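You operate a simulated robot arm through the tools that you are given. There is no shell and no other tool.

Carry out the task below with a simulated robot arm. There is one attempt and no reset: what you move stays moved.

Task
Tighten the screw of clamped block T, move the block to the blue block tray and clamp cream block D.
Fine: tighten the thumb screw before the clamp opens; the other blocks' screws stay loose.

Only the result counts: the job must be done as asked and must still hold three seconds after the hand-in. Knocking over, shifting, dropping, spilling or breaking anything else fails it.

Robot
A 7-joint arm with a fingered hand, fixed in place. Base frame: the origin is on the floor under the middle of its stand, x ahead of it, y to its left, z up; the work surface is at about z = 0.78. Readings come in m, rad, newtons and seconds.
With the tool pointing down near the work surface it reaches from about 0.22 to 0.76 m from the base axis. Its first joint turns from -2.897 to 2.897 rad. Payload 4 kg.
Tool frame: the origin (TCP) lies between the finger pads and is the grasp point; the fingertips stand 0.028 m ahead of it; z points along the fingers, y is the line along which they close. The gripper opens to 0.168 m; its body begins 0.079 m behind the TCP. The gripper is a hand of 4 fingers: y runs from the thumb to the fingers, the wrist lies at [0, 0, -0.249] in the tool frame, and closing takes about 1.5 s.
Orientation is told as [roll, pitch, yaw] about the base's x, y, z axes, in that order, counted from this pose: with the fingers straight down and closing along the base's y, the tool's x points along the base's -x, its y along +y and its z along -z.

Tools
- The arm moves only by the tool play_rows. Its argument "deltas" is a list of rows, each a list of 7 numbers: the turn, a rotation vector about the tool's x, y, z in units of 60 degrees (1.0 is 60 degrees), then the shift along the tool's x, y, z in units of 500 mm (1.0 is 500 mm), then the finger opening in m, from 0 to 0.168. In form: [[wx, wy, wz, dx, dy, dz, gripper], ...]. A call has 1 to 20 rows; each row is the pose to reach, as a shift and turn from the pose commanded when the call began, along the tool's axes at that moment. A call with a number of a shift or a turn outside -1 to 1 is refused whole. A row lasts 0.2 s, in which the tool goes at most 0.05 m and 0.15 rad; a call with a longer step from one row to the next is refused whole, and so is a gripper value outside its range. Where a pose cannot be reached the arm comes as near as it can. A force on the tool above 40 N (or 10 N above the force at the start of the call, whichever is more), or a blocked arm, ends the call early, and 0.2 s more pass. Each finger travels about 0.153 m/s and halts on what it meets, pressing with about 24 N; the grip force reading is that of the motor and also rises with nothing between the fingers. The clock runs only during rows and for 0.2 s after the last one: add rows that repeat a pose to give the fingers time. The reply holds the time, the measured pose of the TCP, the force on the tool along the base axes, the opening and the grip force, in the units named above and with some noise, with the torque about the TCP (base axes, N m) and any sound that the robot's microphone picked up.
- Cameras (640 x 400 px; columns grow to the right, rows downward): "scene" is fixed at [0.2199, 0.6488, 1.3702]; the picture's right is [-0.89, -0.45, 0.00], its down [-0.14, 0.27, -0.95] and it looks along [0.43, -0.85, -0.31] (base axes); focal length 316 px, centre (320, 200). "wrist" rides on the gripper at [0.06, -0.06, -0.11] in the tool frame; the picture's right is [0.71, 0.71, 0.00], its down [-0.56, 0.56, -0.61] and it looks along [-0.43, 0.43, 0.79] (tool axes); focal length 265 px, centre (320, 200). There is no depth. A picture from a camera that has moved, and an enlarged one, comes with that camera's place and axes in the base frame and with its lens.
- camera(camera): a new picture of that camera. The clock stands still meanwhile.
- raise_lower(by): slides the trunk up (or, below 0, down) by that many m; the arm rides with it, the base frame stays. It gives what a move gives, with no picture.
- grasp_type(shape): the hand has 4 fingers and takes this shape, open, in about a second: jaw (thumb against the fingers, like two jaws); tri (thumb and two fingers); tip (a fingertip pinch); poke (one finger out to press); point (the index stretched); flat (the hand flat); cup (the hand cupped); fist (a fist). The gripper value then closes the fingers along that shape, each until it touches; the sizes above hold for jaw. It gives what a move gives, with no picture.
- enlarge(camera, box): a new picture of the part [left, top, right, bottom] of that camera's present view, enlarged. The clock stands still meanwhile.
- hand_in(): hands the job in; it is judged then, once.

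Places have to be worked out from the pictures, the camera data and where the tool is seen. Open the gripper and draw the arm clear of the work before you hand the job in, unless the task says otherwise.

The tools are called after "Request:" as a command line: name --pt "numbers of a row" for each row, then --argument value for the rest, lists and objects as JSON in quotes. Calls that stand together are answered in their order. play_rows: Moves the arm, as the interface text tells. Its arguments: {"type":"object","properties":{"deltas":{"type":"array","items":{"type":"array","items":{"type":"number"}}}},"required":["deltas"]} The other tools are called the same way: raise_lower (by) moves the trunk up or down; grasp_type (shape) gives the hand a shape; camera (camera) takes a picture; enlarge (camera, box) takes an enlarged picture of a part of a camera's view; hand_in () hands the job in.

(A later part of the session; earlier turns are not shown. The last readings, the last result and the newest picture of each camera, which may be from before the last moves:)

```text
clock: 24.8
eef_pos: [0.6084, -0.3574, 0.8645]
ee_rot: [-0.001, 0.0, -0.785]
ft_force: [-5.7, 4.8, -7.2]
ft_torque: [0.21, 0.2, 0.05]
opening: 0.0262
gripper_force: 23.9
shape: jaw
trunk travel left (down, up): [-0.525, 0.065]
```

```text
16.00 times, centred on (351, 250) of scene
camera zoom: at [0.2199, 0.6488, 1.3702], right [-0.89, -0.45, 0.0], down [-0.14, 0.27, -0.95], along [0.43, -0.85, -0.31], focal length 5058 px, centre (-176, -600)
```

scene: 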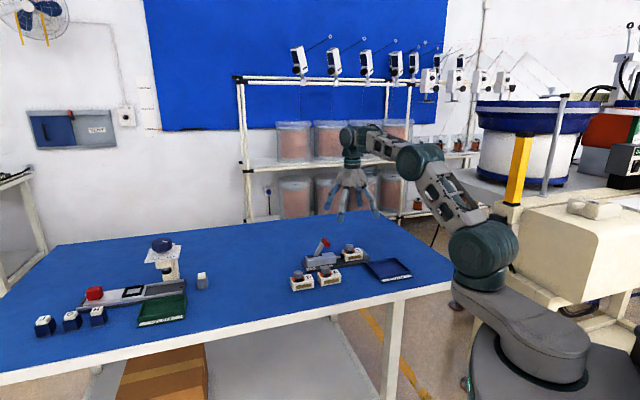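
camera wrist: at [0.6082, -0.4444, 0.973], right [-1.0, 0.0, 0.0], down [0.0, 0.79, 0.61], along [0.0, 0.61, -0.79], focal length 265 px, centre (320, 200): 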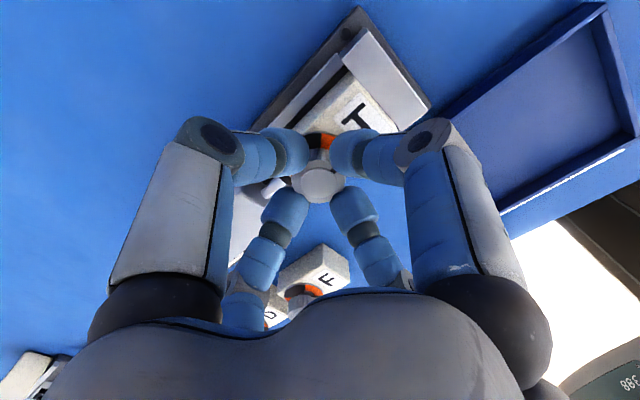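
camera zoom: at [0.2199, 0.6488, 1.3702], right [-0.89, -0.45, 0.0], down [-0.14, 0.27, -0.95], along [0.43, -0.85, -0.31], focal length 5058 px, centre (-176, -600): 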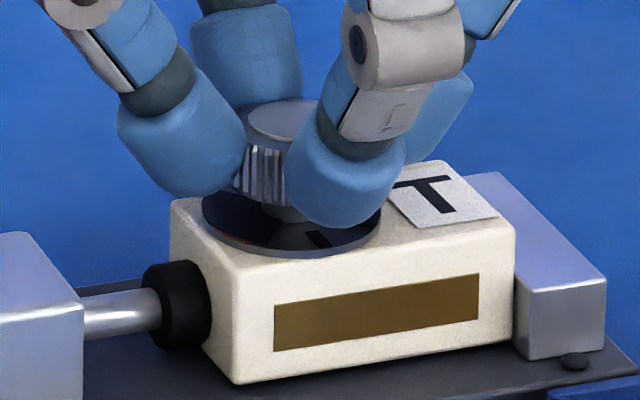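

The orange sectors are fully covered after 90°, so this is a quarter-turn indicator. I add a gentle 6° to feel for the end stop.

Request:
play_rows --pt "0 0 0.033 0 0 0 0.01" --pt "0 0 0.066 0 0 0 0.01" --pt "0 0 0.1 0 0 0 0.01"

Request:
enlarge --camera "wrist" --box '[290, 105, 354, 165]'

Request:
enlarge --camera "scene" --box '[335, 240, 367, 260]'

```text
clock: 25.6
eef_pos: [0.6094, -0.3574, 0.865]
ee_rot: [0.0, 0.002, -0.89]
ft_force: [-0.8, 2.5, -11.2]
ft_torque: [0.15, 0.06, 0.69]
opening: 0.0263
gripper_force: 23.8
shape: jaw
trunk travel left (down, up): [-0.525, 0.065]
```

```text
6.67 times, centred on (322, 135) of wrist
camera zoom: at [0.5245, -0.3496, 0.9741], right [0.1, 0.99, 0.0], down [0.79, -0.08, 0.61], along [0.61, -0.06, -0.79], focal length 1769 px, centre (307, 633)
```

zoom: 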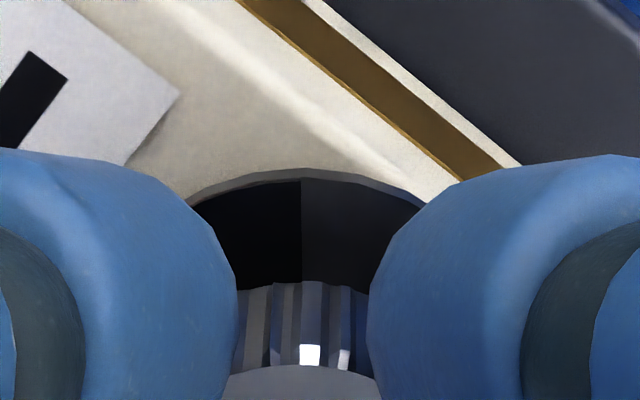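

```text
16.00 times, centred on (351, 250) of scene
camera zoom: at [0.2199, 0.6488, 1.3702], right [-0.89, -0.45, 0.0], down [-0.14, 0.27, -0.95], along [0.43, -0.85, -0.31], focal length 5058 px, centre (-176, -600)
```

zoom: 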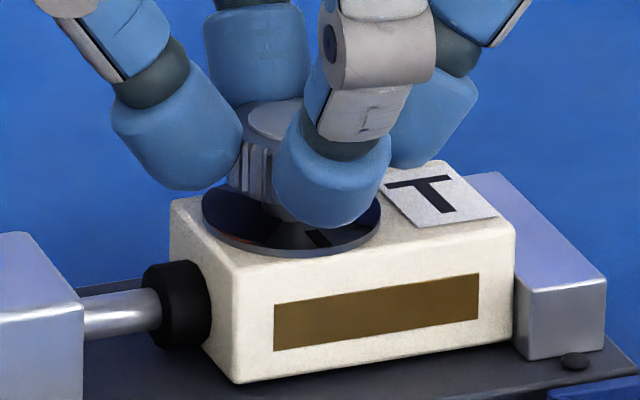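

The torque rose to 0.69 N·m, so the screw is against its stop and tight. I open the fingers in place and rise straight up.

Request:
play_rows --pt "0 0 0 0 0 0 0.035" --pt "0 0 0 0 0 0 0.05" --pt "0 0 0 0 0 0 0.055" --pt "0 0 0 0 0 0 0.055" --pt "0 0 0 0 0 -0.04 0.055" --pt "0 0 0 0 0 -0.08 0.055" --pt "0 0 0 0 0 -0.16 0.055" --pt "0 0 0 0 0 -0.24 0.055" --pt "0 0 0 0 0 -0.27 0.055" --pt "0 0 0 0 0 -0.27 0.055"

Request:
camera --camera "wrist"

Request:
enlarge --camera "scene" --box '[305, 220, 385, 270]'

```text
clock: 27.8
eef_pos: [0.6054, -0.354, 0.9997]
ee_rot: [-0.001, 0.001, -0.889]
ft_force: [0.7, -0.6, -1.2]
ft_torque: [0.0, -0.01, 0.0]
opening: 0.0545
gripper_force: 0.0
shape: jaw
trunk travel left (down, up): [-0.525, 0.065]
```

```text
taken
camera wrist: at [0.5217, -0.347, 1.1098], right [0.1, 0.99, 0.0], down [0.78, -0.08, 0.61], along [0.61, -0.06, -0.79], focal length 265 px, centre (320, 200)
```

wrist: 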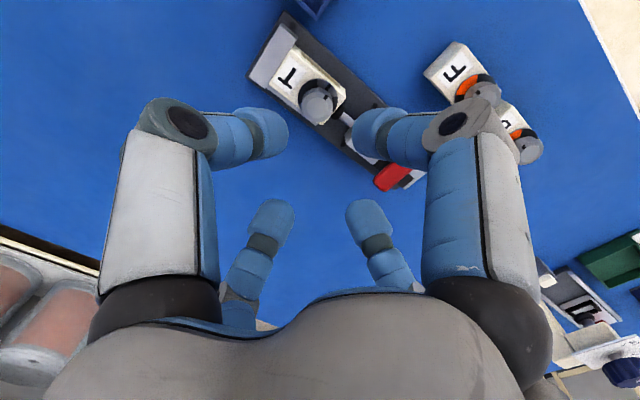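

```text
8.00 times, centred on (345, 245) of scene
camera zoom: at [0.2199, 0.6488, 1.3702], right [-0.89, -0.45, 0.0], down [-0.14, 0.27, -0.95], along [0.43, -0.85, -0.31], focal length 2529 px, centre (120, -160)
```

zoom: 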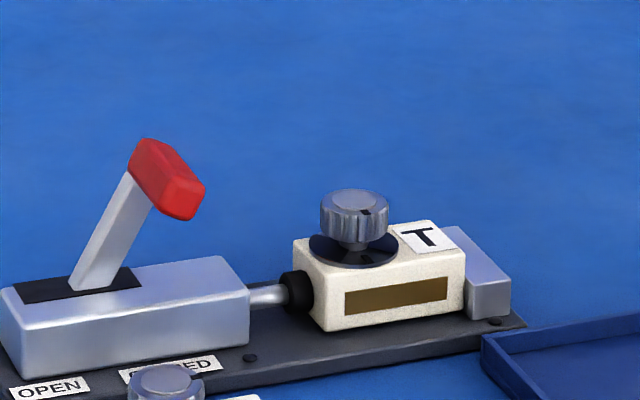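

T's indicator is fully black now and its pointer has turned a quarter, so the screw is tight. Next is the lever: I square the hand to the clamp axis (yaw -45°, tool y along the axis), open to 0.09 and move above the red bar.

Request:
play_rows --pt "0 0 -0.05 0 0 0 0.07" --pt "0 0 -0.1 0 0 0 0.09" --pt "0 0 -0.1 0 0 0 0.09"

Request:
play_rows --pt "0 0 0 0.004 0.0475 0 0.09" --pt "0 0 0 0.008 0.095 0 0.09" --pt "0 0 0 0.012 0.1425 0 0.09" --pt "0 0 0 0.012 0.19 0 0.09" --pt "0 0 0 0.012 0.19 0 0.09"

Request:
camera --camera "wrist"

Request:
enlarge --camera "scene" --box '[270, 160, 398, 260]'

```text
clock: 28.6
eef_pos: [0.6064, -0.3569, 1.0001]
ee_rot: [-0.001, -0.001, -0.784]
ft_force: [-0.6, -1.3, -0.3]
ft_torque: [0.0, 0.02, -0.03]
opening: 0.0894
gripper_force: 0.1
shape: jaw
trunk travel left (down, up): [-0.525, 0.065]
```

```text
clock: 29.8
eef_pos: [0.6695, -0.2879, 0.9977]
ee_rot: [0.001, 0.001, -0.785]
ft_force: [-0.3, 0.4, 0.0]
ft_torque: [0.01, -0.02, -0.01]
opening: 0.0894
gripper_force: 0.1
shape: jaw
trunk travel left (down, up): [-0.525, 0.065]
```

```text
taken
camera wrist: at [0.5854, -0.288, 1.1081], right [0.0, 1.0, 0.0], down [0.79, 0.0, 0.61], along [0.61, 0.0, -0.79], focal length 265 px, centre (320, 200)
```

wrist: 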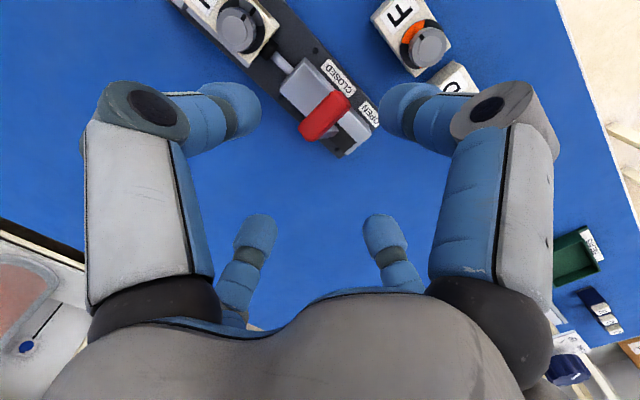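

```text
4.00 times, centred on (334, 210) of scene
camera zoom: at [0.2199, 0.6488, 1.3702], right [-0.89, -0.45, 0.0], down [-0.14, 0.27, -0.95], along [0.43, -0.85, -0.31], focal length 1265 px, centre (264, 160)
```

zoom: 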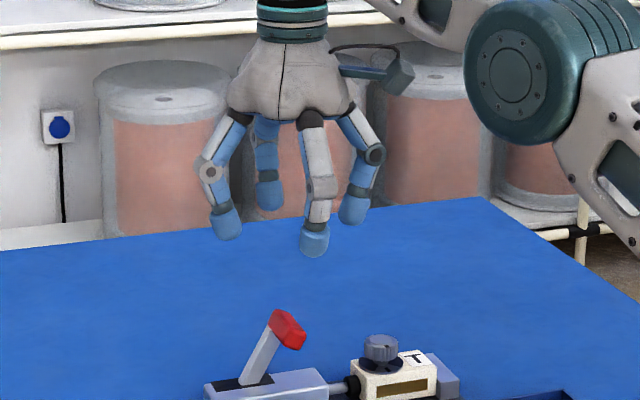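

I enlarge the bar in this view to locate it precisely against the hand.

Request:
enlarge --camera "wrist" --box '[256, 60, 384, 160]'

```text
4.00 times, centred on (320, 110) of wrist
camera zoom: at [0.5854, -0.288, 1.1081], right [0.0, 1.0, 0.0], down [0.79, 0.0, 0.61], along [0.61, 0.0, -0.79], focal length 1062 px, centre (320, 560)
```

zoom: 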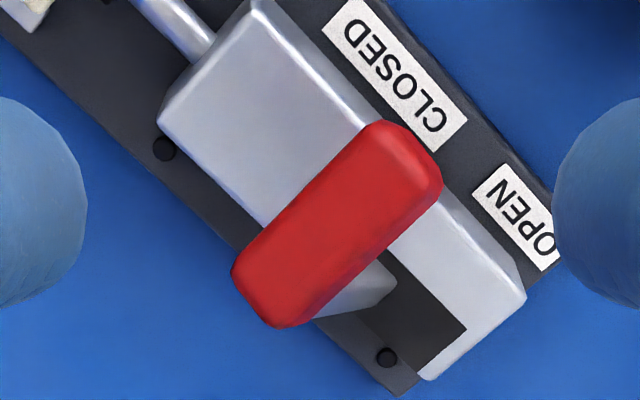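

The bar centre is at (0.670, -0.285), within 2 mm of the tool axis. I descend to TCP z≈0.885 so the four open fingers cage the bar without touching it.

Request:
play_rows --pt "0 0 0 0.004 0.003 0.05 0.09" --pt "0 0 0 0.004 0.003 0.1 0.09" --pt "0 0 0 0.004 0.003 0.15 0.09" --pt "0 0 0 0.004 0.003 0.2 0.09" --pt "0 0 0 0.004 0.003 0.228 0.09" --pt "0 0 0 0.004 0.003 0.228 0.09"

Request:
enlarge --camera "wrist" --box '[192, 80, 448, 280]'

Request:
enlarge --camera "scene" --box '[280, 190, 392, 270]'

```text
clock: 31.2
eef_pos: [0.6705, -0.2835, 0.8847]
ee_rot: [0.0, -0.001, -0.786]
ft_force: [0.2, -0.4, -0.7]
ft_torque: [0.01, 0.02, 0.04]
opening: 0.0896
gripper_force: 0.1
shape: jaw
trunk travel left (down, up): [-0.525, 0.065]
```

```text
2.00 times, centred on (320, 180) of wrist
camera zoom: at [0.5856, -0.2835, 0.9946], right [0.0, 1.0, 0.0], down [0.79, 0.0, 0.61], along [0.61, 0.0, -0.79], focal length 531 px, centre (320, 240)
```

zoom: 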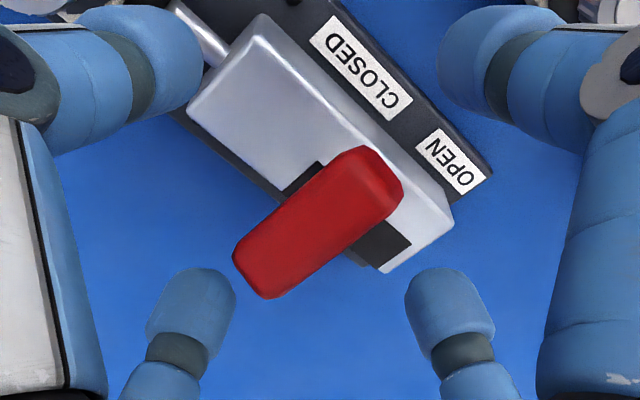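

```text
5.00 times, centred on (336, 230) of scene
camera zoom: at [0.2199, 0.6488, 1.3702], right [-0.89, -0.45, 0.0], down [-0.14, 0.27, -0.95], along [0.43, -0.85, -0.31], focal length 1581 px, centre (240, 50)
```

zoom: 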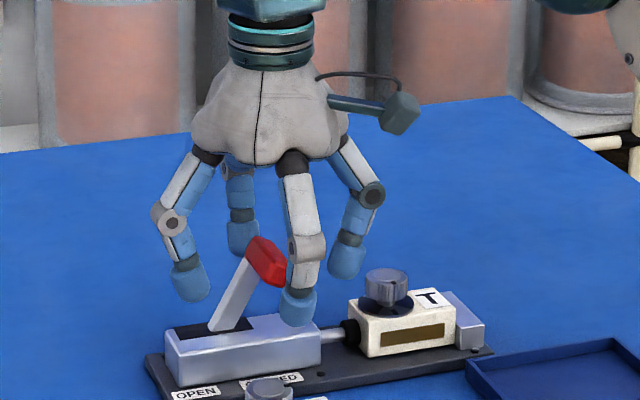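

The bar is caged with nothing touching. I narrow the opening to 0.062 and push along the clamp axis toward OPEN, tilting slightly as the hand goes out to keep reach.

Request:
play_rows --pt "0 0 0 0 0 0 0.075" --pt "0 0 0 0 0.01 0 0.062" --pt "-0.03 0 0 0 0.025 0 0.062" --pt "-0.06 0 0 0 0.04 0 0.062" --pt "-0.09 0 0 0 0.055 0 0.062" --pt "-0.12 0 0 0 0.07 0 0.062" --pt "-0.15 0 0 0 0.085 0 0.062" --pt "-0.18 0 0 0 0.1 0 0.062" --pt "-0.18 0 0 0 0.1 0 0.062"

Request:
enlarge --camera "wrist" --box '[192, 80, 448, 280]'

Request:
enlarge --camera "scene" --box '[280, 190, 392, 270]'

```text
clock: 33.2
eef_pos: [0.7053, -0.2504, 0.8853]
ee_rot: [0.188, -0.001, -0.784]
ft_force: [-0.5, -0.5, -0.3]
ft_torque: [0.03, 0.0, 0.0]
opening: 0.0625
gripper_force: 0.0
shape: jaw
trunk travel left (down, up): [-0.525, 0.065]
```

```text
2.00 times, centred on (320, 180) of wrist
camera zoom: at [0.6065, -0.2634, 0.9814], right [-0.01, 0.99, 0.13], down [0.7, -0.09, 0.71], along [0.71, 0.1, -0.69], focal length 531 px, centre (320, 240)
```

zoom: 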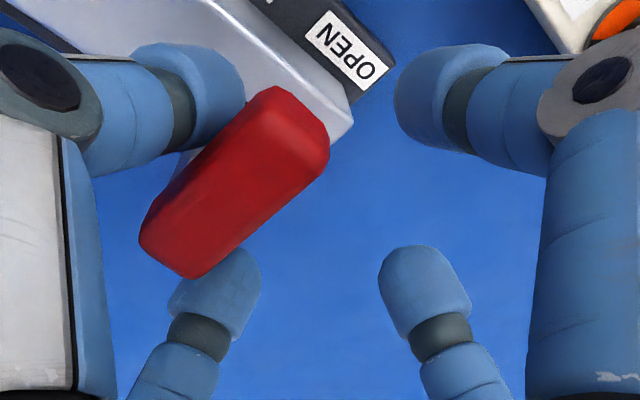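

```text
5.00 times, centred on (336, 230) of scene
camera zoom: at [0.2199, 0.6488, 1.3702], right [-0.89, -0.45, 0.0], down [-0.14, 0.27, -0.95], along [0.43, -0.85, -0.31], focal length 1581 px, centre (240, 50)
```

zoom: 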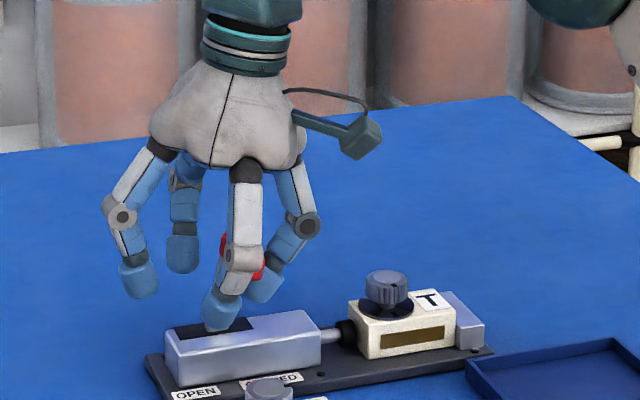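

The lever is moving easily and is now about upright. I keep pushing outward with a little more tilt.

Request:
play_rows --pt "-0.04 0 0 0 0.015 0 0.062" --pt "-0.08 0 0 0 0.03 0 0.062" --pt "-0.12 0 0 0 0.045 0 0.062" --pt "-0.16 0 0 0 0.06 0 0.062" --pt "-0.2 0 0 0 0.075 0 0.062" --pt "-0.2 0 0 0 0.075 0 0.062"

Request:
enlarge --camera "wrist" --box '[192, 80, 448, 280]'

Request:
enlarge --camera "scene" --box '[280, 190, 392, 270]'

```text
clock: 34.6
eef_pos: [0.731, -0.223, 0.8925]
ee_rot: [0.398, -0.001, -0.784]
ft_force: [-0.1, -0.5, -2.7]
ft_torque: [0.02, -0.05, 0.01]
opening: 0.0626
gripper_force: 0.0
shape: jaw
trunk travel left (down, up): [-0.525, 0.065]
```

```text
2.00 times, centred on (320, 180) of wrist
camera zoom: at [0.6197, -0.25, 0.9703], right [-0.04, 0.96, 0.27], down [0.59, -0.2, 0.78], along [0.81, 0.19, -0.56], focal length 531 px, centre (320, 240)
```

zoom: 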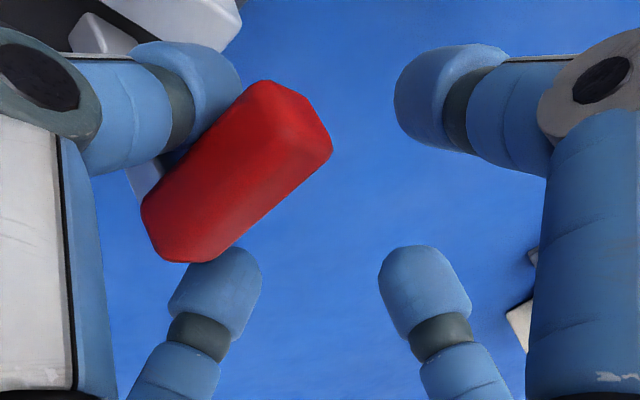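

```text
5.00 times, centred on (336, 230) of scene
camera zoom: at [0.2199, 0.6488, 1.3702], right [-0.89, -0.45, 0.0], down [-0.14, 0.27, -0.95], along [0.43, -0.85, -0.31], focal length 1581 px, centre (240, 50)
```

zoom: 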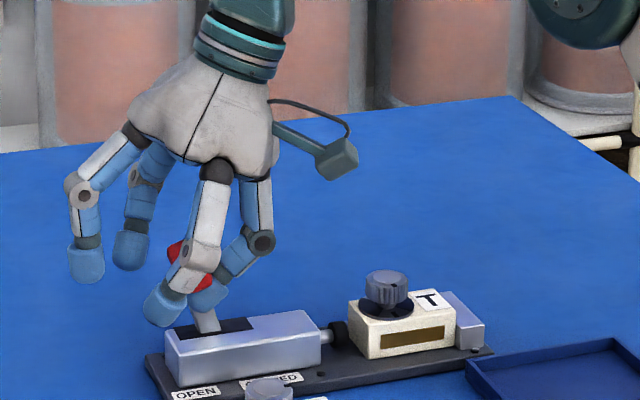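

The lever now leans toward OPEN with little resistance. I push on, keeping the height, until it meets its end.

Request:
play_rows --pt "0 0 0 0 0.0135 0.009 0.062" --pt "0 0 0 0 0.027 0.018 0.062" --pt "0 0 0 0 0.0405 0.027 0.062" --pt "0 0 0 0 0.054 0.036 0.062" --pt "0 0 0 0 0.0676 0.0458 0.062" --pt "0 0 0 0 0.0676 0.0458 0.062"

Request:
enlarge --camera "wrist" --box '[192, 80, 448, 280]'

Request:
enlarge --camera "scene" --box '[280, 190, 392, 270]'

```text
clock: 36.0
eef_pos: [0.7533, -0.1989, 0.8843]
ee_rot: [0.397, 0.0, -0.79]
ft_force: [-11.7, -25.4, -3.8]
ft_torque: [-0.14, -0.04, 0.6]
opening: 0.0781
gripper_force: 0.0
shape: jaw
out of reach, approached as far as the arm can: row 5, 6
trunk travel left (down, up): [-0.525, 0.065]
```

```text
2.00 times, centred on (320, 180) of wrist
camera zoom: at [0.6418, -0.2247, 0.9625], right [-0.03, 0.96, 0.27], down [0.59, -0.2, 0.78], along [0.81, 0.19, -0.56], focal length 531 px, centre (320, 240)
```

zoom: 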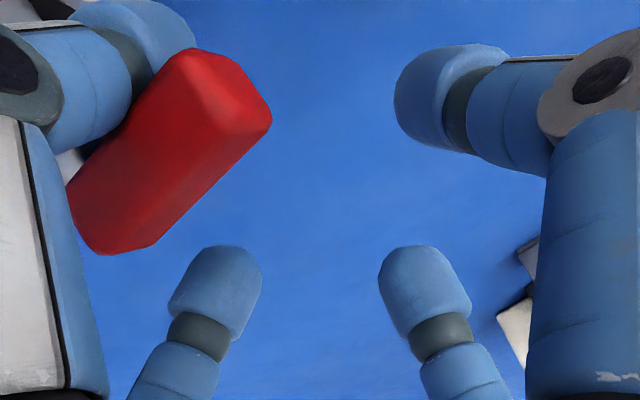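

```text
5.00 times, centred on (336, 230) of scene
camera zoom: at [0.2199, 0.6488, 1.3702], right [-0.89, -0.45, 0.0], down [-0.14, 0.27, -0.95], along [0.43, -0.85, -0.31], focal length 1581 px, centre (240, 50)
```

zoom: 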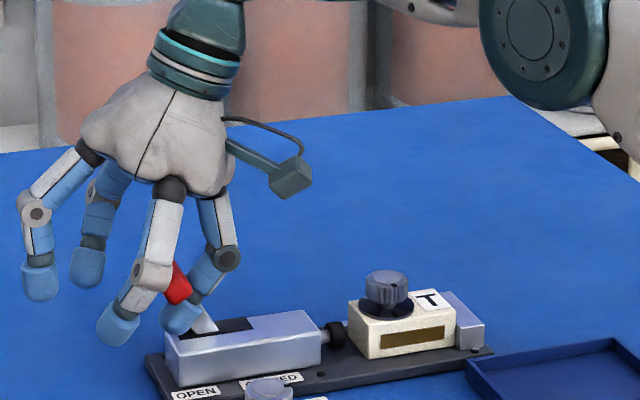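

About 28 N of resistance shows the lever is at its OPEN end, and the plunger has pulled back from T. I ease off, open the fingers a bit and withdraw along the tool axis.

Request:
play_rows --pt "0 0 0 0 -0.015 -0.006 0.075" --pt "0 0 0 0 -0.03 -0.012 0.09" --pt "0 0 0 0 -0.03 -0.012 0.09" --pt "0 0 0 0 -0.03 -0.06 0.09" --pt "0 0 0 0 -0.03 -0.12 0.09" --pt "0 0 0 0 -0.03 -0.18 0.09" --pt "0 0 0 0 -0.03 -0.24 0.09" --pt "0 0 0 0 -0.03 -0.28 0.09" --pt "0 0 0 0 -0.03 -0.28 0.09"

Request:
enlarge --camera "scene" --box '[280, 190, 392, 270]'

Request:
camera --camera "wrist"

```text
clock: 38.0
eef_pos: [0.6713, -0.2246, 0.9946]
ee_rot: [0.397, 0.001, -0.783]
ft_force: [0.9, 0.4, 0.4]
ft_torque: [-0.02, 0.03, -0.02]
opening: 0.0902
gripper_force: 0.0
shape: jaw
out of reach, approached as far as the arm can: row 5, 6, 7, 8, 9
trunk travel left (down, up): [-0.525, 0.065]
```

```text
5.00 times, centred on (336, 230) of scene
camera zoom: at [0.2199, 0.6488, 1.3702], right [-0.89, -0.45, 0.0], down [-0.14, 0.27, -0.95], along [0.43, -0.85, -0.31], focal length 1581 px, centre (240, 50)
```

zoom: 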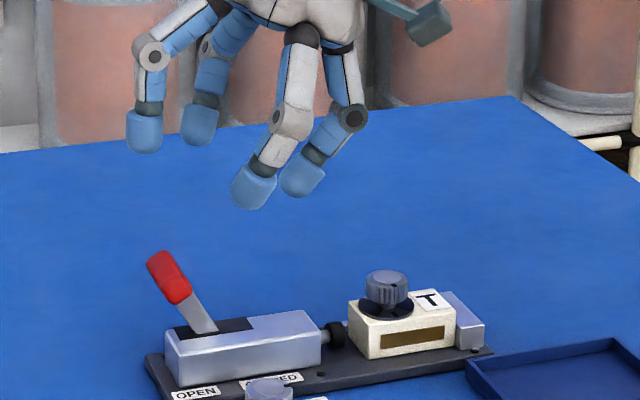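

```text
taken
camera wrist: at [0.5592, -0.2517, 1.0724], right [-0.04, 0.96, 0.27], down [0.59, -0.2, 0.78], along [0.81, 0.19, -0.56], focal length 265 px, centre (320, 200)
```

wrist: 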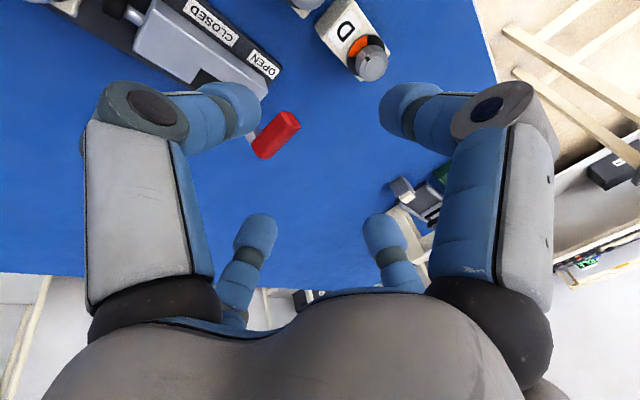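

The lever stands at OPEN and T is free of the plunger. I level the hand again and come back over the clamp, within reach.

Request:
play_rows --pt "0.08 0 0 0 -0.045 -0.0186 0.09" --pt "0.16 0 0 0 -0.09 -0.037 0.08" --pt "0.24 0 0 0 -0.135 -0.056 0.07" --pt "0.32 0 0 0 -0.18 -0.074 0.06" --pt "0.38 0 0 0 -0.221 -0.093 0.055" --pt "0.38 0 0 0 -0.221 -0.093 0.055"

Request:
camera --camera "wrist"

```text
clock: 39.4
eef_pos: [0.5843, -0.3158, 0.9934]
ee_rot: [-0.002, 0.001, -0.786]
ft_force: [-0.6, -0.1, 0.4]
ft_torque: [0.02, 0.01, 0.05]
opening: 0.0552
gripper_force: 0.0
shape: jaw
out of reach, approached as far as the arm can: row 1
trunk travel left (down, up): [-0.525, 0.065]
```

```text
taken
camera wrist: at [0.5013, -0.3158, 1.1036], right [0.0, 1.0, 0.0], down [0.79, 0.0, 0.61], along [0.61, 0.0, -0.79], focal length 265 px, centre (320, 200)
```

wrist: 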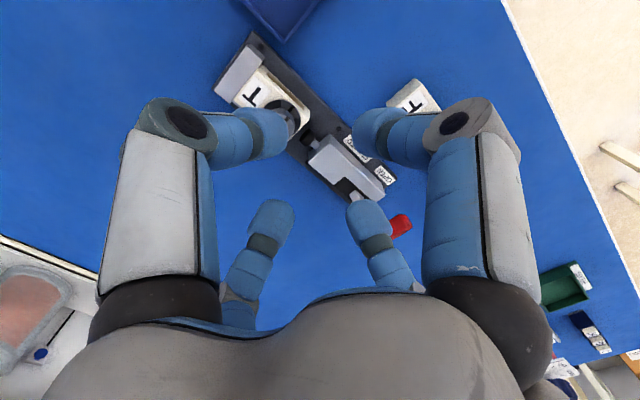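

The hand is level at (0.586, -0.316). I move over T's knob and look again, because T may have shifted slightly when the clamp opened.

Request:
play_rows --pt "0 0 0 -0.047 -0.015 0 0.08" --pt "0 0 0 -0.093 -0.0296 0 0.1" --pt "0 0 0 -0.093 -0.0296 0 0.1" --pt "0 0 0 -0.093 -0.0296 0 0.1"

Request:
enlarge --camera "wrist" --box '[240, 20, 400, 120]'

Request:
enlarge --camera "scene" --box '[305, 220, 385, 270]'

```text
clock: 40.4
eef_pos: [0.6071, -0.3575, 0.9945]
ee_rot: [0.0, 0.0, -0.784]
ft_force: [0.2, -0.6, 0.0]
ft_torque: [-0.01, -0.03, -0.06]
opening: 0.0995
gripper_force: 0.1
shape: jaw
trunk travel left (down, up): [-0.525, 0.065]
```

```text
4.00 times, centred on (320, 70) of wrist
camera zoom: at [0.5235, -0.3577, 1.1039], right [0.0, 1.0, 0.0], down [0.79, 0.0, 0.61], along [0.61, 0.0, -0.79], focal length 1062 px, centre (320, 720)
```

zoom: 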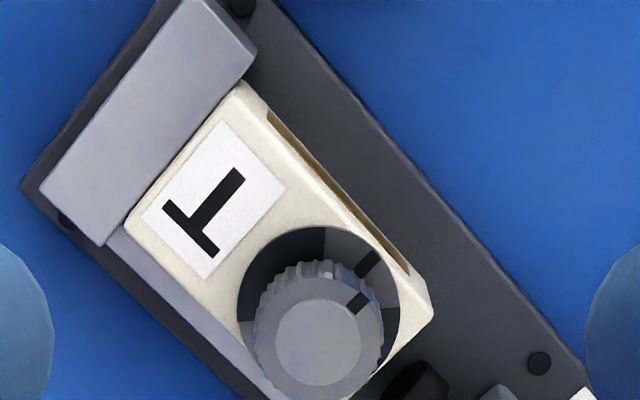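

```text
8.00 times, centred on (345, 245) of scene
camera zoom: at [0.2199, 0.6488, 1.3702], right [-0.89, -0.45, 0.0], down [-0.14, 0.27, -0.95], along [0.43, -0.85, -0.31], focal length 2529 px, centre (120, -160)
```

zoom: 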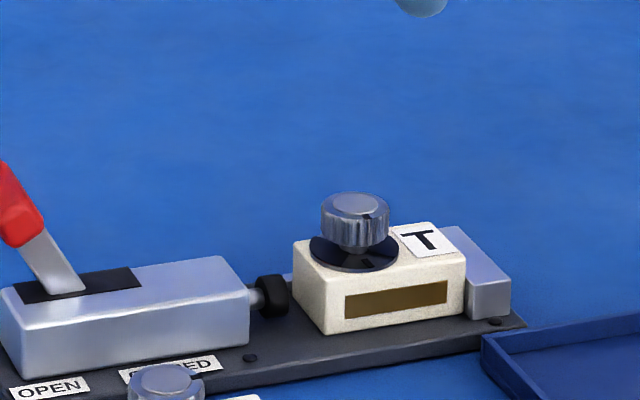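

T has not moved: its knob is at (0.608, -0.358), right under the tool, and its pointer lines up with the tick on the ring. I descend around the knob with the jaw at 0.055.

Request:
play_rows --pt "0 0 0 0 0 0 0.075" --pt "0 0 0 0 0 0.04 0.055" --pt "0 0 0 0 0 0.09 0.055" --pt "0 0 0 0 0 0.14 0.055" --pt "0 0 0 0 0 0.19 0.055" --pt "0 0 0 0 0 0.23 0.055" --pt "0 0 0 0 0 0.26 0.055" --pt "0 0 0 0 0 0.26 0.055"

Request:
enlarge --camera "wrist" --box '[240, 80, 400, 220]'

Request:
enlarge --camera "scene" --box '[305, 210, 401, 270]'

```text
clock: 42.2
eef_pos: [0.6054, -0.3581, 0.8652]
ee_rot: [0.0, 0.0, -0.785]
ft_force: [-0.4, -0.1, -0.1]
ft_torque: [0.02, 0.0, 0.0]
opening: 0.0553
gripper_force: 0.1
shape: jaw
trunk travel left (down, up): [-0.525, 0.065]
```

```text
2.86 times, centred on (320, 150) of wrist
camera zoom: at [0.5208, -0.3569, 0.9739], right [0.0, 1.0, 0.0], down [0.79, 0.0, 0.61], along [0.61, 0.0, -0.79], focal length 758 px, centre (320, 343)
```

zoom: 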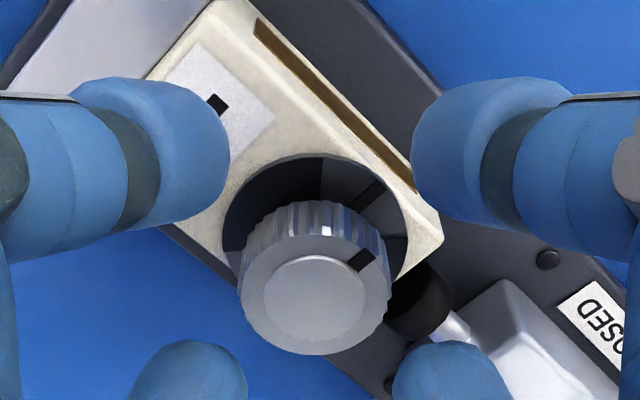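

```text
6.67 times, centred on (353, 240) of scene
camera zoom: at [0.2199, 0.6488, 1.3702], right [-0.89, -0.45, 0.0], down [-0.14, 0.27, -0.95], along [0.43, -0.85, -0.31], focal length 2108 px, centre (100, -67)
```

zoom: 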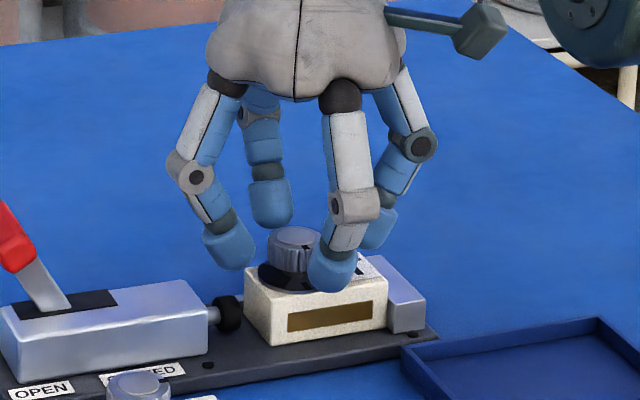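

The hand sits about 4 mm short of the knob centre in x, so I nudge it over and then close on the knob.

Request:
play_rows --pt "0 0 0 -0.0055 0.0055 0 0.055" --pt "0 0 0 -0.0055 0.0055 0 0.055" --pt "0 0 0 -0.0055 0.0055 0 0.045" --pt "0 0 0 -0.0055 0.0055 0 0.035" --pt "0 0 0 -0.0055 0.0055 0 0.025" --pt "0 0 0 -0.0055 0.0055 0 0.012" --pt "0 0 0 -0.0055 0.0055 0 0.01" --pt "0 0 0 -0.0055 0.0055 0 0.01"

Request:
enlarge --camera "scene" --box '[305, 210, 401, 270]'

Request:
enlarge --camera "wrist" --box '[240, 80, 400, 220]'

```text
clock: 44.0
eef_pos: [0.6107, -0.3562, 0.8637]
ee_rot: [0.0, 0.0, -0.786]
ft_force: [-0.3, -0.2, 0.5]
ft_torque: [-0.01, 0.01, -0.01]
opening: 0.0261
gripper_force: 24.6
shape: jaw
trunk travel left (down, up): [-0.525, 0.065]
```

```text
6.67 times, centred on (353, 240) of scene
camera zoom: at [0.2199, 0.6488, 1.3702], right [-0.89, -0.45, 0.0], down [-0.14, 0.27, -0.95], along [0.43, -0.85, -0.31], focal length 2108 px, centre (100, -67)
```

zoom: 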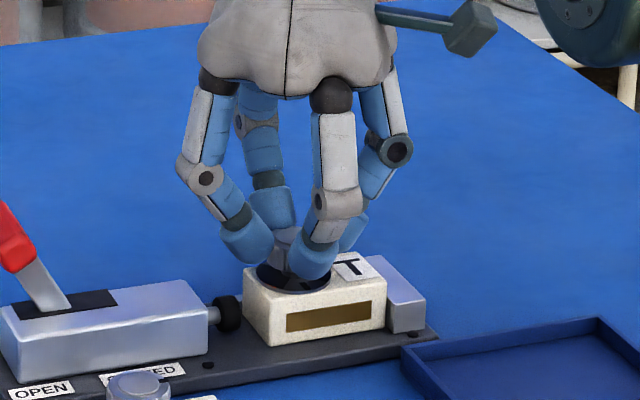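

```text
2.86 times, centred on (320, 150) of wrist
camera zoom: at [0.5258, -0.3568, 0.9742], right [0.0, 1.0, 0.0], down [0.79, 0.0, 0.61], along [0.61, 0.0, -0.79], focal length 758 px, centre (320, 343)
```

zoom: 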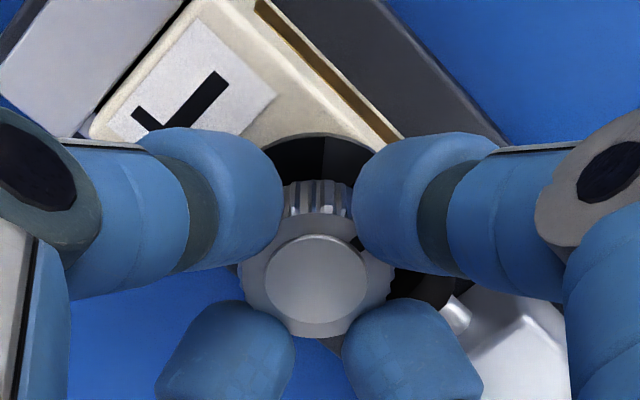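

The knob is held firmly and T has moved a couple of millimetres off the stop. I lift straight up and check that T comes along level.

Request:
play_rows --pt "0 0 0 0 0 -0.01 0.01" --pt "0 0 0 0 0 -0.03 0.01" --pt "0 0 0 0 0 -0.06 0.01" --pt "0 0 0 0 0 -0.1 0.01" --pt "0 0 0 0 0 -0.15 0.01" --pt "0 0 0 0 0 -0.2 0.01" --pt "0 0 0 0 0 -0.2 0.01"

Request:
enlarge --camera "scene" --box '[290, 170, 418, 270]'

Request:
camera --camera "wrist"

```text
clock: 45.6
eef_pos: [0.6119, -0.3577, 0.9639]
ee_rot: [0.001, 0.0, -0.785]
ft_force: [-0.5, -0.3, -1.9]
ft_torque: [0.02, -0.01, 0.0]
opening: 0.0259
gripper_force: 24.2
shape: jaw
trunk travel left (down, up): [-0.525, 0.065]
```

```text
4.00 times, centred on (354, 220) of scene
camera zoom: at [0.2199, 0.6488, 1.3702], right [-0.89, -0.45, 0.0], down [-0.14, 0.27, -0.95], along [0.43, -0.85, -0.31], focal length 1265 px, centre (184, 120)
```

zoom: 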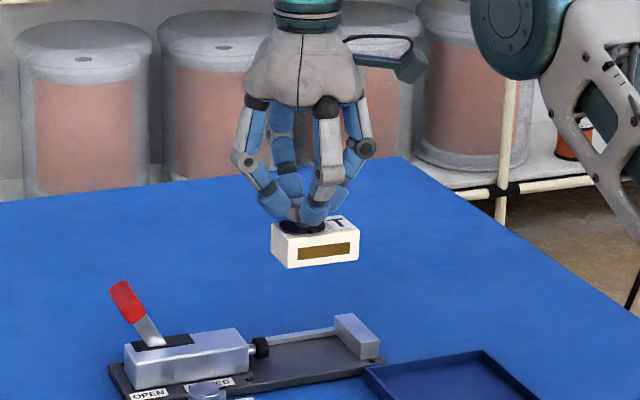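

```text
taken
camera wrist: at [0.527, -0.358, 1.0739], right [0.0, 1.0, 0.0], down [0.79, 0.0, 0.61], along [0.61, 0.0, -0.79], focal length 265 px, centre (320, 200)
```

wrist: 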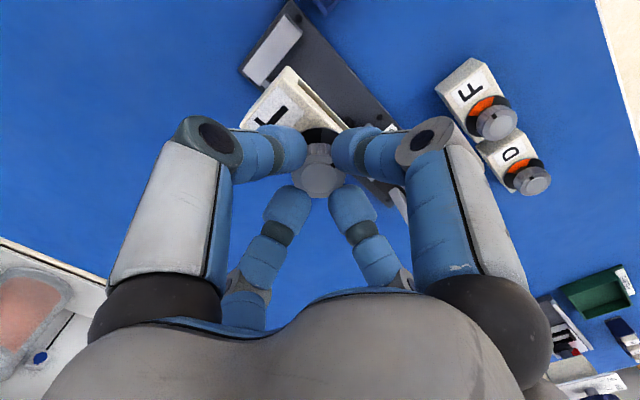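

T hangs level in the hand. I enlarge the empty clamp and the tray to fix the placing positions.

Request:
enlarge --camera "scene" --box '[310, 235, 422, 305]'

Request:
enlarge --camera "scene" --box '[310, 235, 390, 285]'

```text
5.71 times, centred on (366, 270) of scene
camera zoom: at [0.2199, 0.6488, 1.3702], right [-0.89, -0.45, 0.0], down [-0.14, 0.27, -0.95], along [0.43, -0.85, -0.31], focal length 1806 px, centre (57, -200)
```

zoom: 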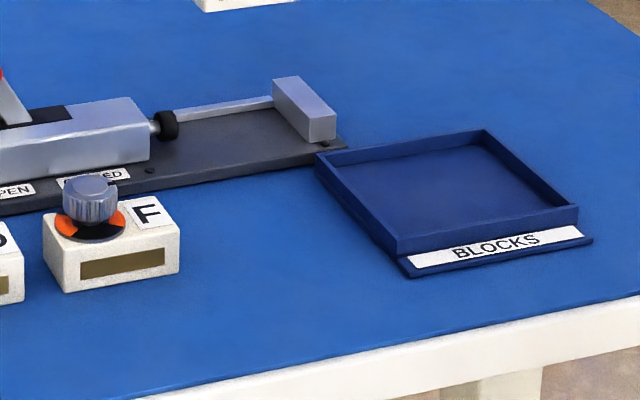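

```text
8.00 times, centred on (350, 260) of scene
camera zoom: at [0.2199, 0.6488, 1.3702], right [-0.89, -0.45, 0.0], down [-0.14, 0.27, -0.95], along [0.43, -0.85, -0.31], focal length 2529 px, centre (80, -280)
```

zoom: 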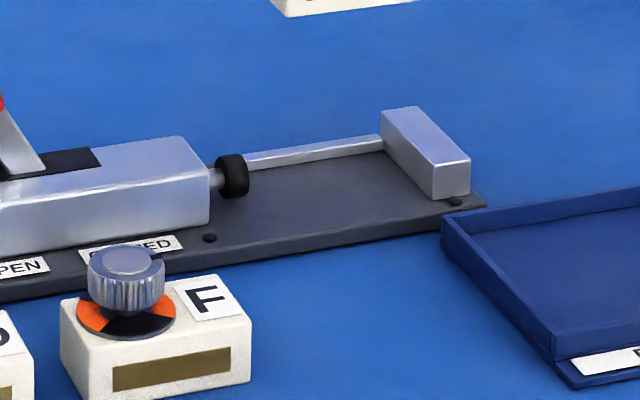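

The tray's inside spans roughly a 0.11 × 0.09 m area centred near (0.455, -0.353), with walls about 14 mm high. I carry T there at this height.

Request:
play_rows --pt "0 0 0 0.025 -0.02 0 0.01" --pt "0 0 0 0.065 -0.052 0 0.01" --pt "0 0 0 0.11 -0.088 0 0.01" --pt "0 0 0 0.155 -0.125 0 0.01" --pt "0 0 0 0.2 -0.161 0 0.01" --pt "0 0 0 0.22 -0.177 0 0.01" --pt "0 0 0 0.2297 -0.185 0 0.01" --pt "0 0 0 0.2297 -0.185 0 0.01" --pt "0 0 0 0.2297 -0.185 0 0.01"

Request:
enlarge --camera "scene" --box '[320, 190, 448, 290]'

Request:
camera --camera "wrist"

```text
clock: 47.6
eef_pos: [0.4636, -0.3411, 0.9663]
ee_rot: [0.0, -0.001, -0.785]
ft_force: [-0.2, -0.1, -2.5]
ft_torque: [0.05, -0.02, 0.01]
opening: 0.0262
gripper_force: 23.9
shape: jaw
trunk travel left (down, up): [-0.525, 0.065]
```

```text
4.00 times, centred on (384, 240) of scene
camera zoom: at [0.2199, 0.6488, 1.3702], right [-0.89, -0.45, 0.0], down [-0.14, 0.27, -0.95], along [0.43, -0.85, -0.31], focal length 1265 px, centre (64, 40)
```

zoom: 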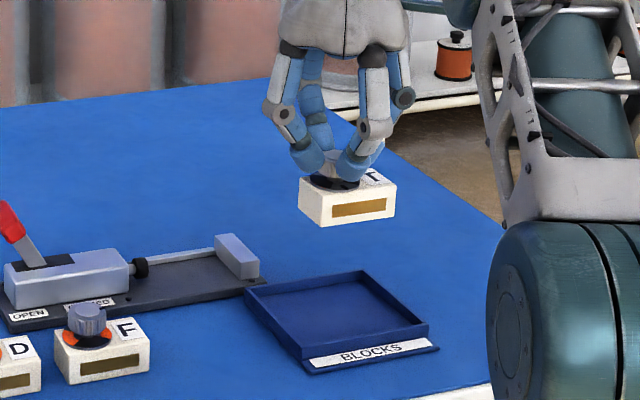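

```text
taken
camera wrist: at [0.3803, -0.3417, 1.0754], right [0.0, 1.0, 0.0], down [0.79, 0.0, 0.61], along [0.61, 0.0, -0.79], focal length 265 px, centre (320, 200)
```

wrist: 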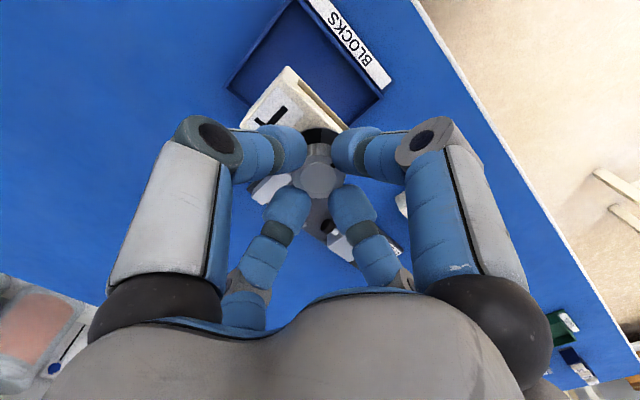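

T is centred over the tray from both views. I lower it to just above the tray floor, then approach the last millimetres slowly.

Request:
play_rows --pt "0 0 0 0 0 0.04 0.01" --pt "0 0 0 0 0 0.08 0.01" --pt "0 0 0 0 0 0.12 0.01" --pt "0 0 0 0 0 0.16 0.01" --pt "0 0 0 0 0 0.185 0.01" --pt "0 0 0 0 0 0.192 0.01" --pt "0 0 0 0 0 0.192 0.01"

Request:
enlarge --camera "scene" --box '[340, 220, 436, 290]'

```text
clock: 49.2
eef_pos: [0.4641, -0.3403, 0.8679]
ee_rot: [0.0, 0.001, -0.785]
ft_force: [-0.7, 1.1, -3.0]
ft_torque: [0.02, 0.02, -0.01]
opening: 0.026
gripper_force: 24.0
shape: jaw
trunk travel left (down, up): [-0.525, 0.065]
```

```text
5.71 times, centred on (388, 255) of scene
camera zoom: at [0.2199, 0.6488, 1.3702], right [-0.89, -0.45, 0.0], down [-0.14, 0.27, -0.95], along [0.43, -0.85, -0.31], focal length 1806 px, centre (-69, -114)
```

zoom: 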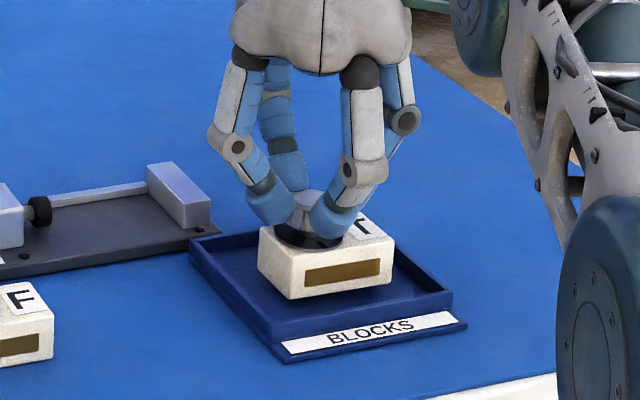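

T hovers inside the tray walls. I lower 8 mm in small steps and watch the vertical force.

Request:
play_rows --pt "0 0 0 0 0 0.004 0.01" --pt "0 0 0 0 0 0.008 0.01" --pt "0 0 0 0 0 0.012 0.01" --pt "0 0 0 0 0 0.016 0.01"

Request:
enlarge --camera "scene" --box '[340, 220, 436, 290]'

```text
clock: 50.2
eef_pos: [0.4647, -0.3401, 0.8605]
ee_rot: [0.0, -0.001, -0.785]
ft_force: [-0.3, 0.3, -1.7]
ft_torque: [-0.02, -0.04, 0.02]
opening: 0.0259
gripper_force: 23.7
shape: jaw
trunk travel left (down, up): [-0.525, 0.065]
```

```text
5.71 times, centred on (388, 255) of scene
camera zoom: at [0.2199, 0.6488, 1.3702], right [-0.89, -0.45, 0.0], down [-0.14, 0.27, -0.95], along [0.43, -0.85, -0.31], focal length 1806 px, centre (-69, -114)
```

zoom: 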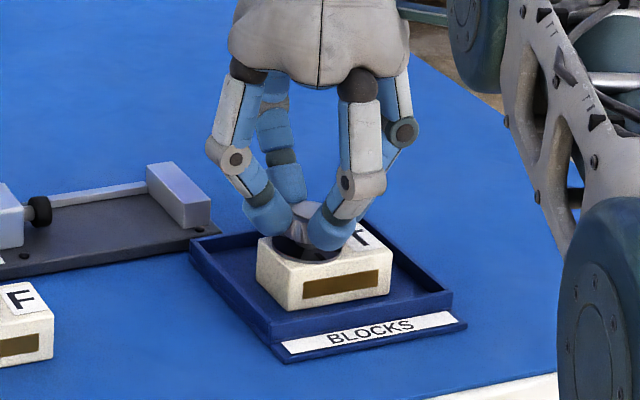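

Not touching yet, or only just; I continue down a few more millimetres.

Request:
play_rows --pt "0 0 0 0 0 0.003 0.01" --pt "0 0 0 0 0 0.006 0.01" --pt "0 0 0 0 0 0.006 0.01"

```text
clock: 51.0
eef_pos: [0.4637, -0.3396, 0.8587]
ee_rot: [0.001, -0.003, -0.784]
ft_force: [4.8, 0.7, 13.9]
ft_torque: [-0.04, -0.08, 0.0]
opening: 0.0263
gripper_force: 24.1
shape: jaw
trunk travel left (down, up): [-0.525, 0.065]
```

The upward force of 14 N shows T is resting on the tray floor. I open the fingers and rise.

Request:
play_rows --pt "0 0 0 0 0 -0.002 0.01" --pt "0 0 0 0 0 -0.002 0.035" --pt "0 0 0 0 0 -0.002 0.055" --pt "0 0 0 0 0 -0.002 0.06" --pt "0 0 0 0 0 -0.04 0.06" --pt "0 0 0 0 0 -0.09 0.06" --pt "0 0 0 0 0 -0.16 0.06" --pt "0 0 0 0 0 -0.24 0.06" --pt "0 0 0 0 0 -0.28 0.06" --pt "0 0 0 0 0 -0.28 0.06"

Request:
enlarge --camera "scene" --box '[340, 220, 436, 290]'

Request:
camera --camera "wrist"

```text
clock: 53.2
eef_pos: [0.4637, -0.3399, 0.997]
ee_rot: [0.0, -0.001, -0.786]
ft_force: [0.8, -0.1, 0.9]
ft_torque: [-0.02, 0.0, -0.02]
opening: 0.0593
gripper_force: 0.0
shape: jaw
trunk travel left (down, up): [-0.525, 0.065]
```

```text
5.71 times, centred on (388, 255) of scene
camera zoom: at [0.2199, 0.6488, 1.3702], right [-0.89, -0.45, 0.0], down [-0.14, 0.27, -0.95], along [0.43, -0.85, -0.31], focal length 1806 px, centre (-69, -114)
```

zoom: 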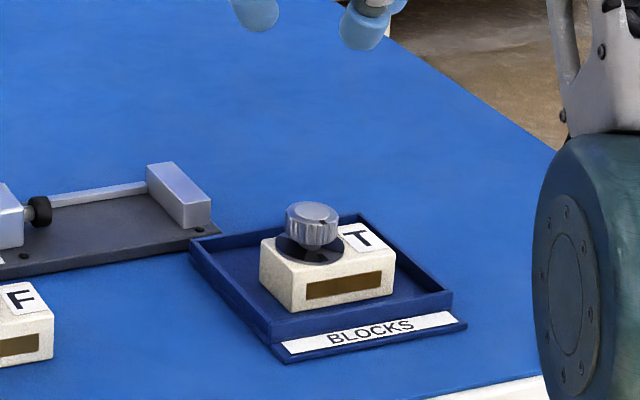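

```text
taken
camera wrist: at [0.3793, -0.3401, 1.1064], right [0.0, 1.0, 0.0], down [0.79, 0.0, 0.61], along [0.61, 0.0, -0.79], focal length 265 px, centre (320, 200)
```

wrist: 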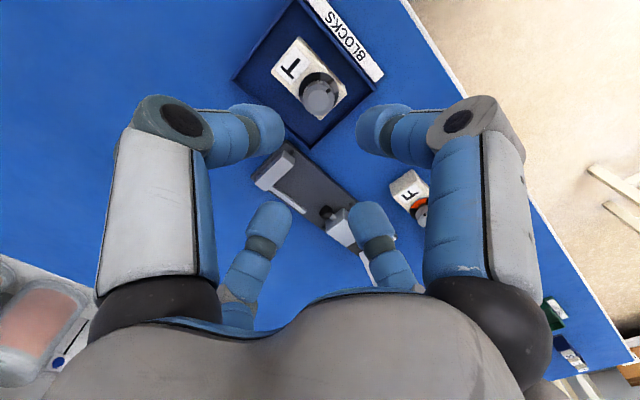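

T lies flat in the tray with its screw still tight. I now move above block D, whose knob I estimate at (0.688, -0.117).

Request:
play_rows --pt "0 0 0 0 0.06 0 0.08" --pt "0 0 0 0 0.14 0 0.1" --pt "0 0 0 0 0.22 0 0.1" --pt "0 0 0 0 0.3 0 0.1" --pt "0 0 0 0 0.38 0 0.1" --pt "0 0 0 0 0.46 0 0.1" --pt "0 0 0 0 0.54 0 0.1" --pt "0 0 0 0 0.61 0 0.1" --pt "0 0 0 0 0.6325 0 0.1" --pt "0 0 0 0 0.6325 0 0.1"

Request:
camera --camera "wrist"

Request:
enlarge --camera "wrist" --box '[240, 20, 400, 120]'

```text
clock: 55.4
eef_pos: [0.687, -0.116, 0.998]
ee_rot: [0.0, 0.0, -0.785]
ft_force: [-0.2, -0.2, -0.1]
ft_torque: [-0.01, 0.01, -0.01]
opening: 0.0992
gripper_force: 0.1
shape: jaw
trunk travel left (down, up): [-0.525, 0.065]
```

```text
taken
camera wrist: at [0.6014, -0.1171, 1.107], right [0.0, 1.0, 0.0], down [0.79, 0.0, 0.61], along [0.61, 0.0, -0.79], focal length 265 px, centre (320, 200)
```

wrist: 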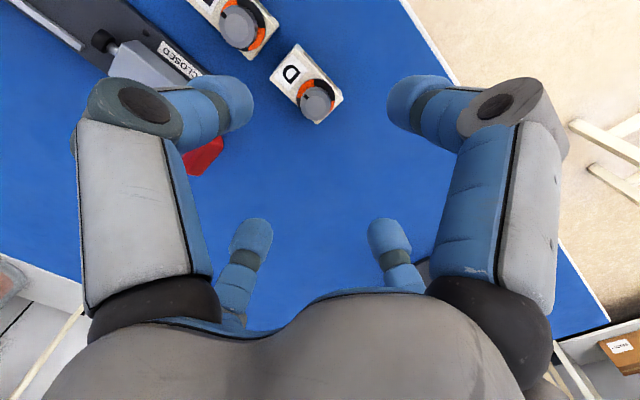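

```text
4.00 times, centred on (320, 70) of wrist
camera zoom: at [0.6014, -0.1171, 1.107], right [0.0, 1.0, 0.0], down [0.79, 0.0, 0.61], along [0.61, 0.0, -0.79], focal length 1062 px, centre (320, 720)
```

zoom: 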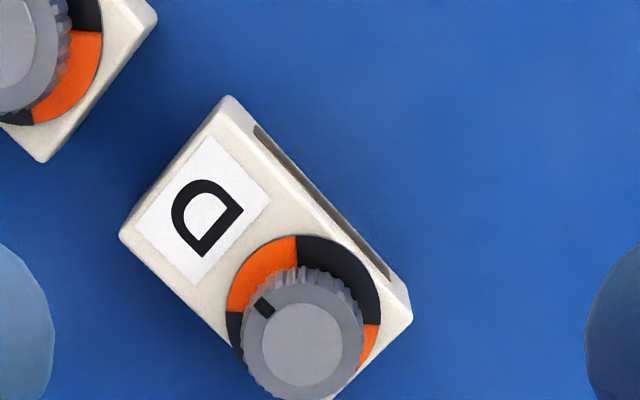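

D's knob is at about (0.690, -0.122), its block nearly parallel to the clamp and its pointer on orange (loose). I correct by 6 mm and descend with the jaw at 0.06, keeping clear of F and the lever.

Request:
play_rows --pt "0 0 0 -0.0114 -0.001 0 0.08" --pt "0 0 0 -0.0114 -0.001 0.04 0.06" --pt "0 0 0 -0.0114 -0.001 0.09 0.06" --pt "0 0 0 -0.0114 -0.001 0.14 0.06" --pt "0 0 0 -0.0114 -0.001 0.19 0.06" --pt "0 0 0 -0.0114 -0.001 0.23 0.06" --pt "0 0 0 -0.0114 -0.001 0.25 0.06" --pt "0 0 0 -0.0114 -0.001 0.25 0.06"

Request:
enlarge --camera "wrist" --box '[240, 80, 400, 220]'

Request:
enlarge --camera "scene" --box '[260, 220, 372, 300]'

```text
clock: 57.2
eef_pos: [0.6908, -0.1218, 0.8716]
ee_rot: [0.002, 0.0, -0.786]
ft_force: [-0.4, -0.1, 0.1]
ft_torque: [0.02, -0.01, 0.04]
opening: 0.0602
gripper_force: 0.0
shape: jaw
trunk travel left (down, up): [-0.525, 0.065]
```

```text
2.86 times, centred on (320, 150) of wrist
camera zoom: at [0.6065, -0.1219, 0.9812], right [0.0, 1.0, 0.0], down [0.79, 0.0, 0.61], along [0.61, 0.0, -0.79], focal length 758 px, centre (320, 343)
```

zoom: 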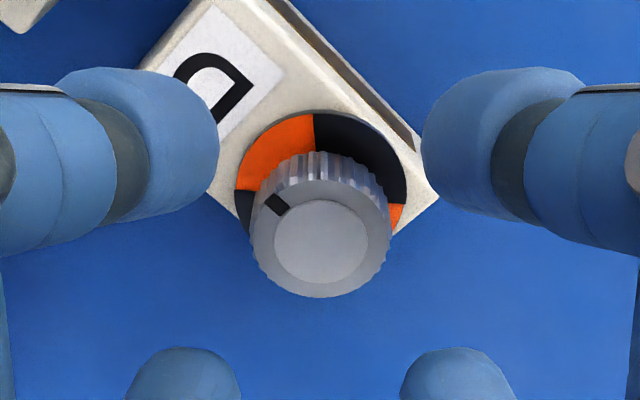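

```text
5.00 times, centred on (316, 260) of scene
camera zoom: at [0.2199, 0.6488, 1.3702], right [-0.89, -0.45, 0.0], down [-0.14, 0.27, -0.95], along [0.43, -0.85, -0.31], focal length 1581 px, centre (340, -100)
```

zoom: 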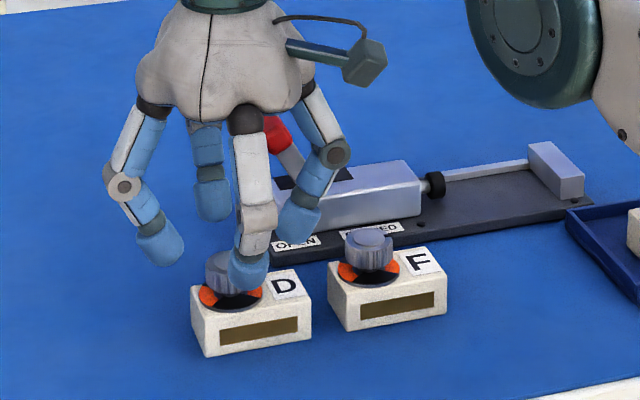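

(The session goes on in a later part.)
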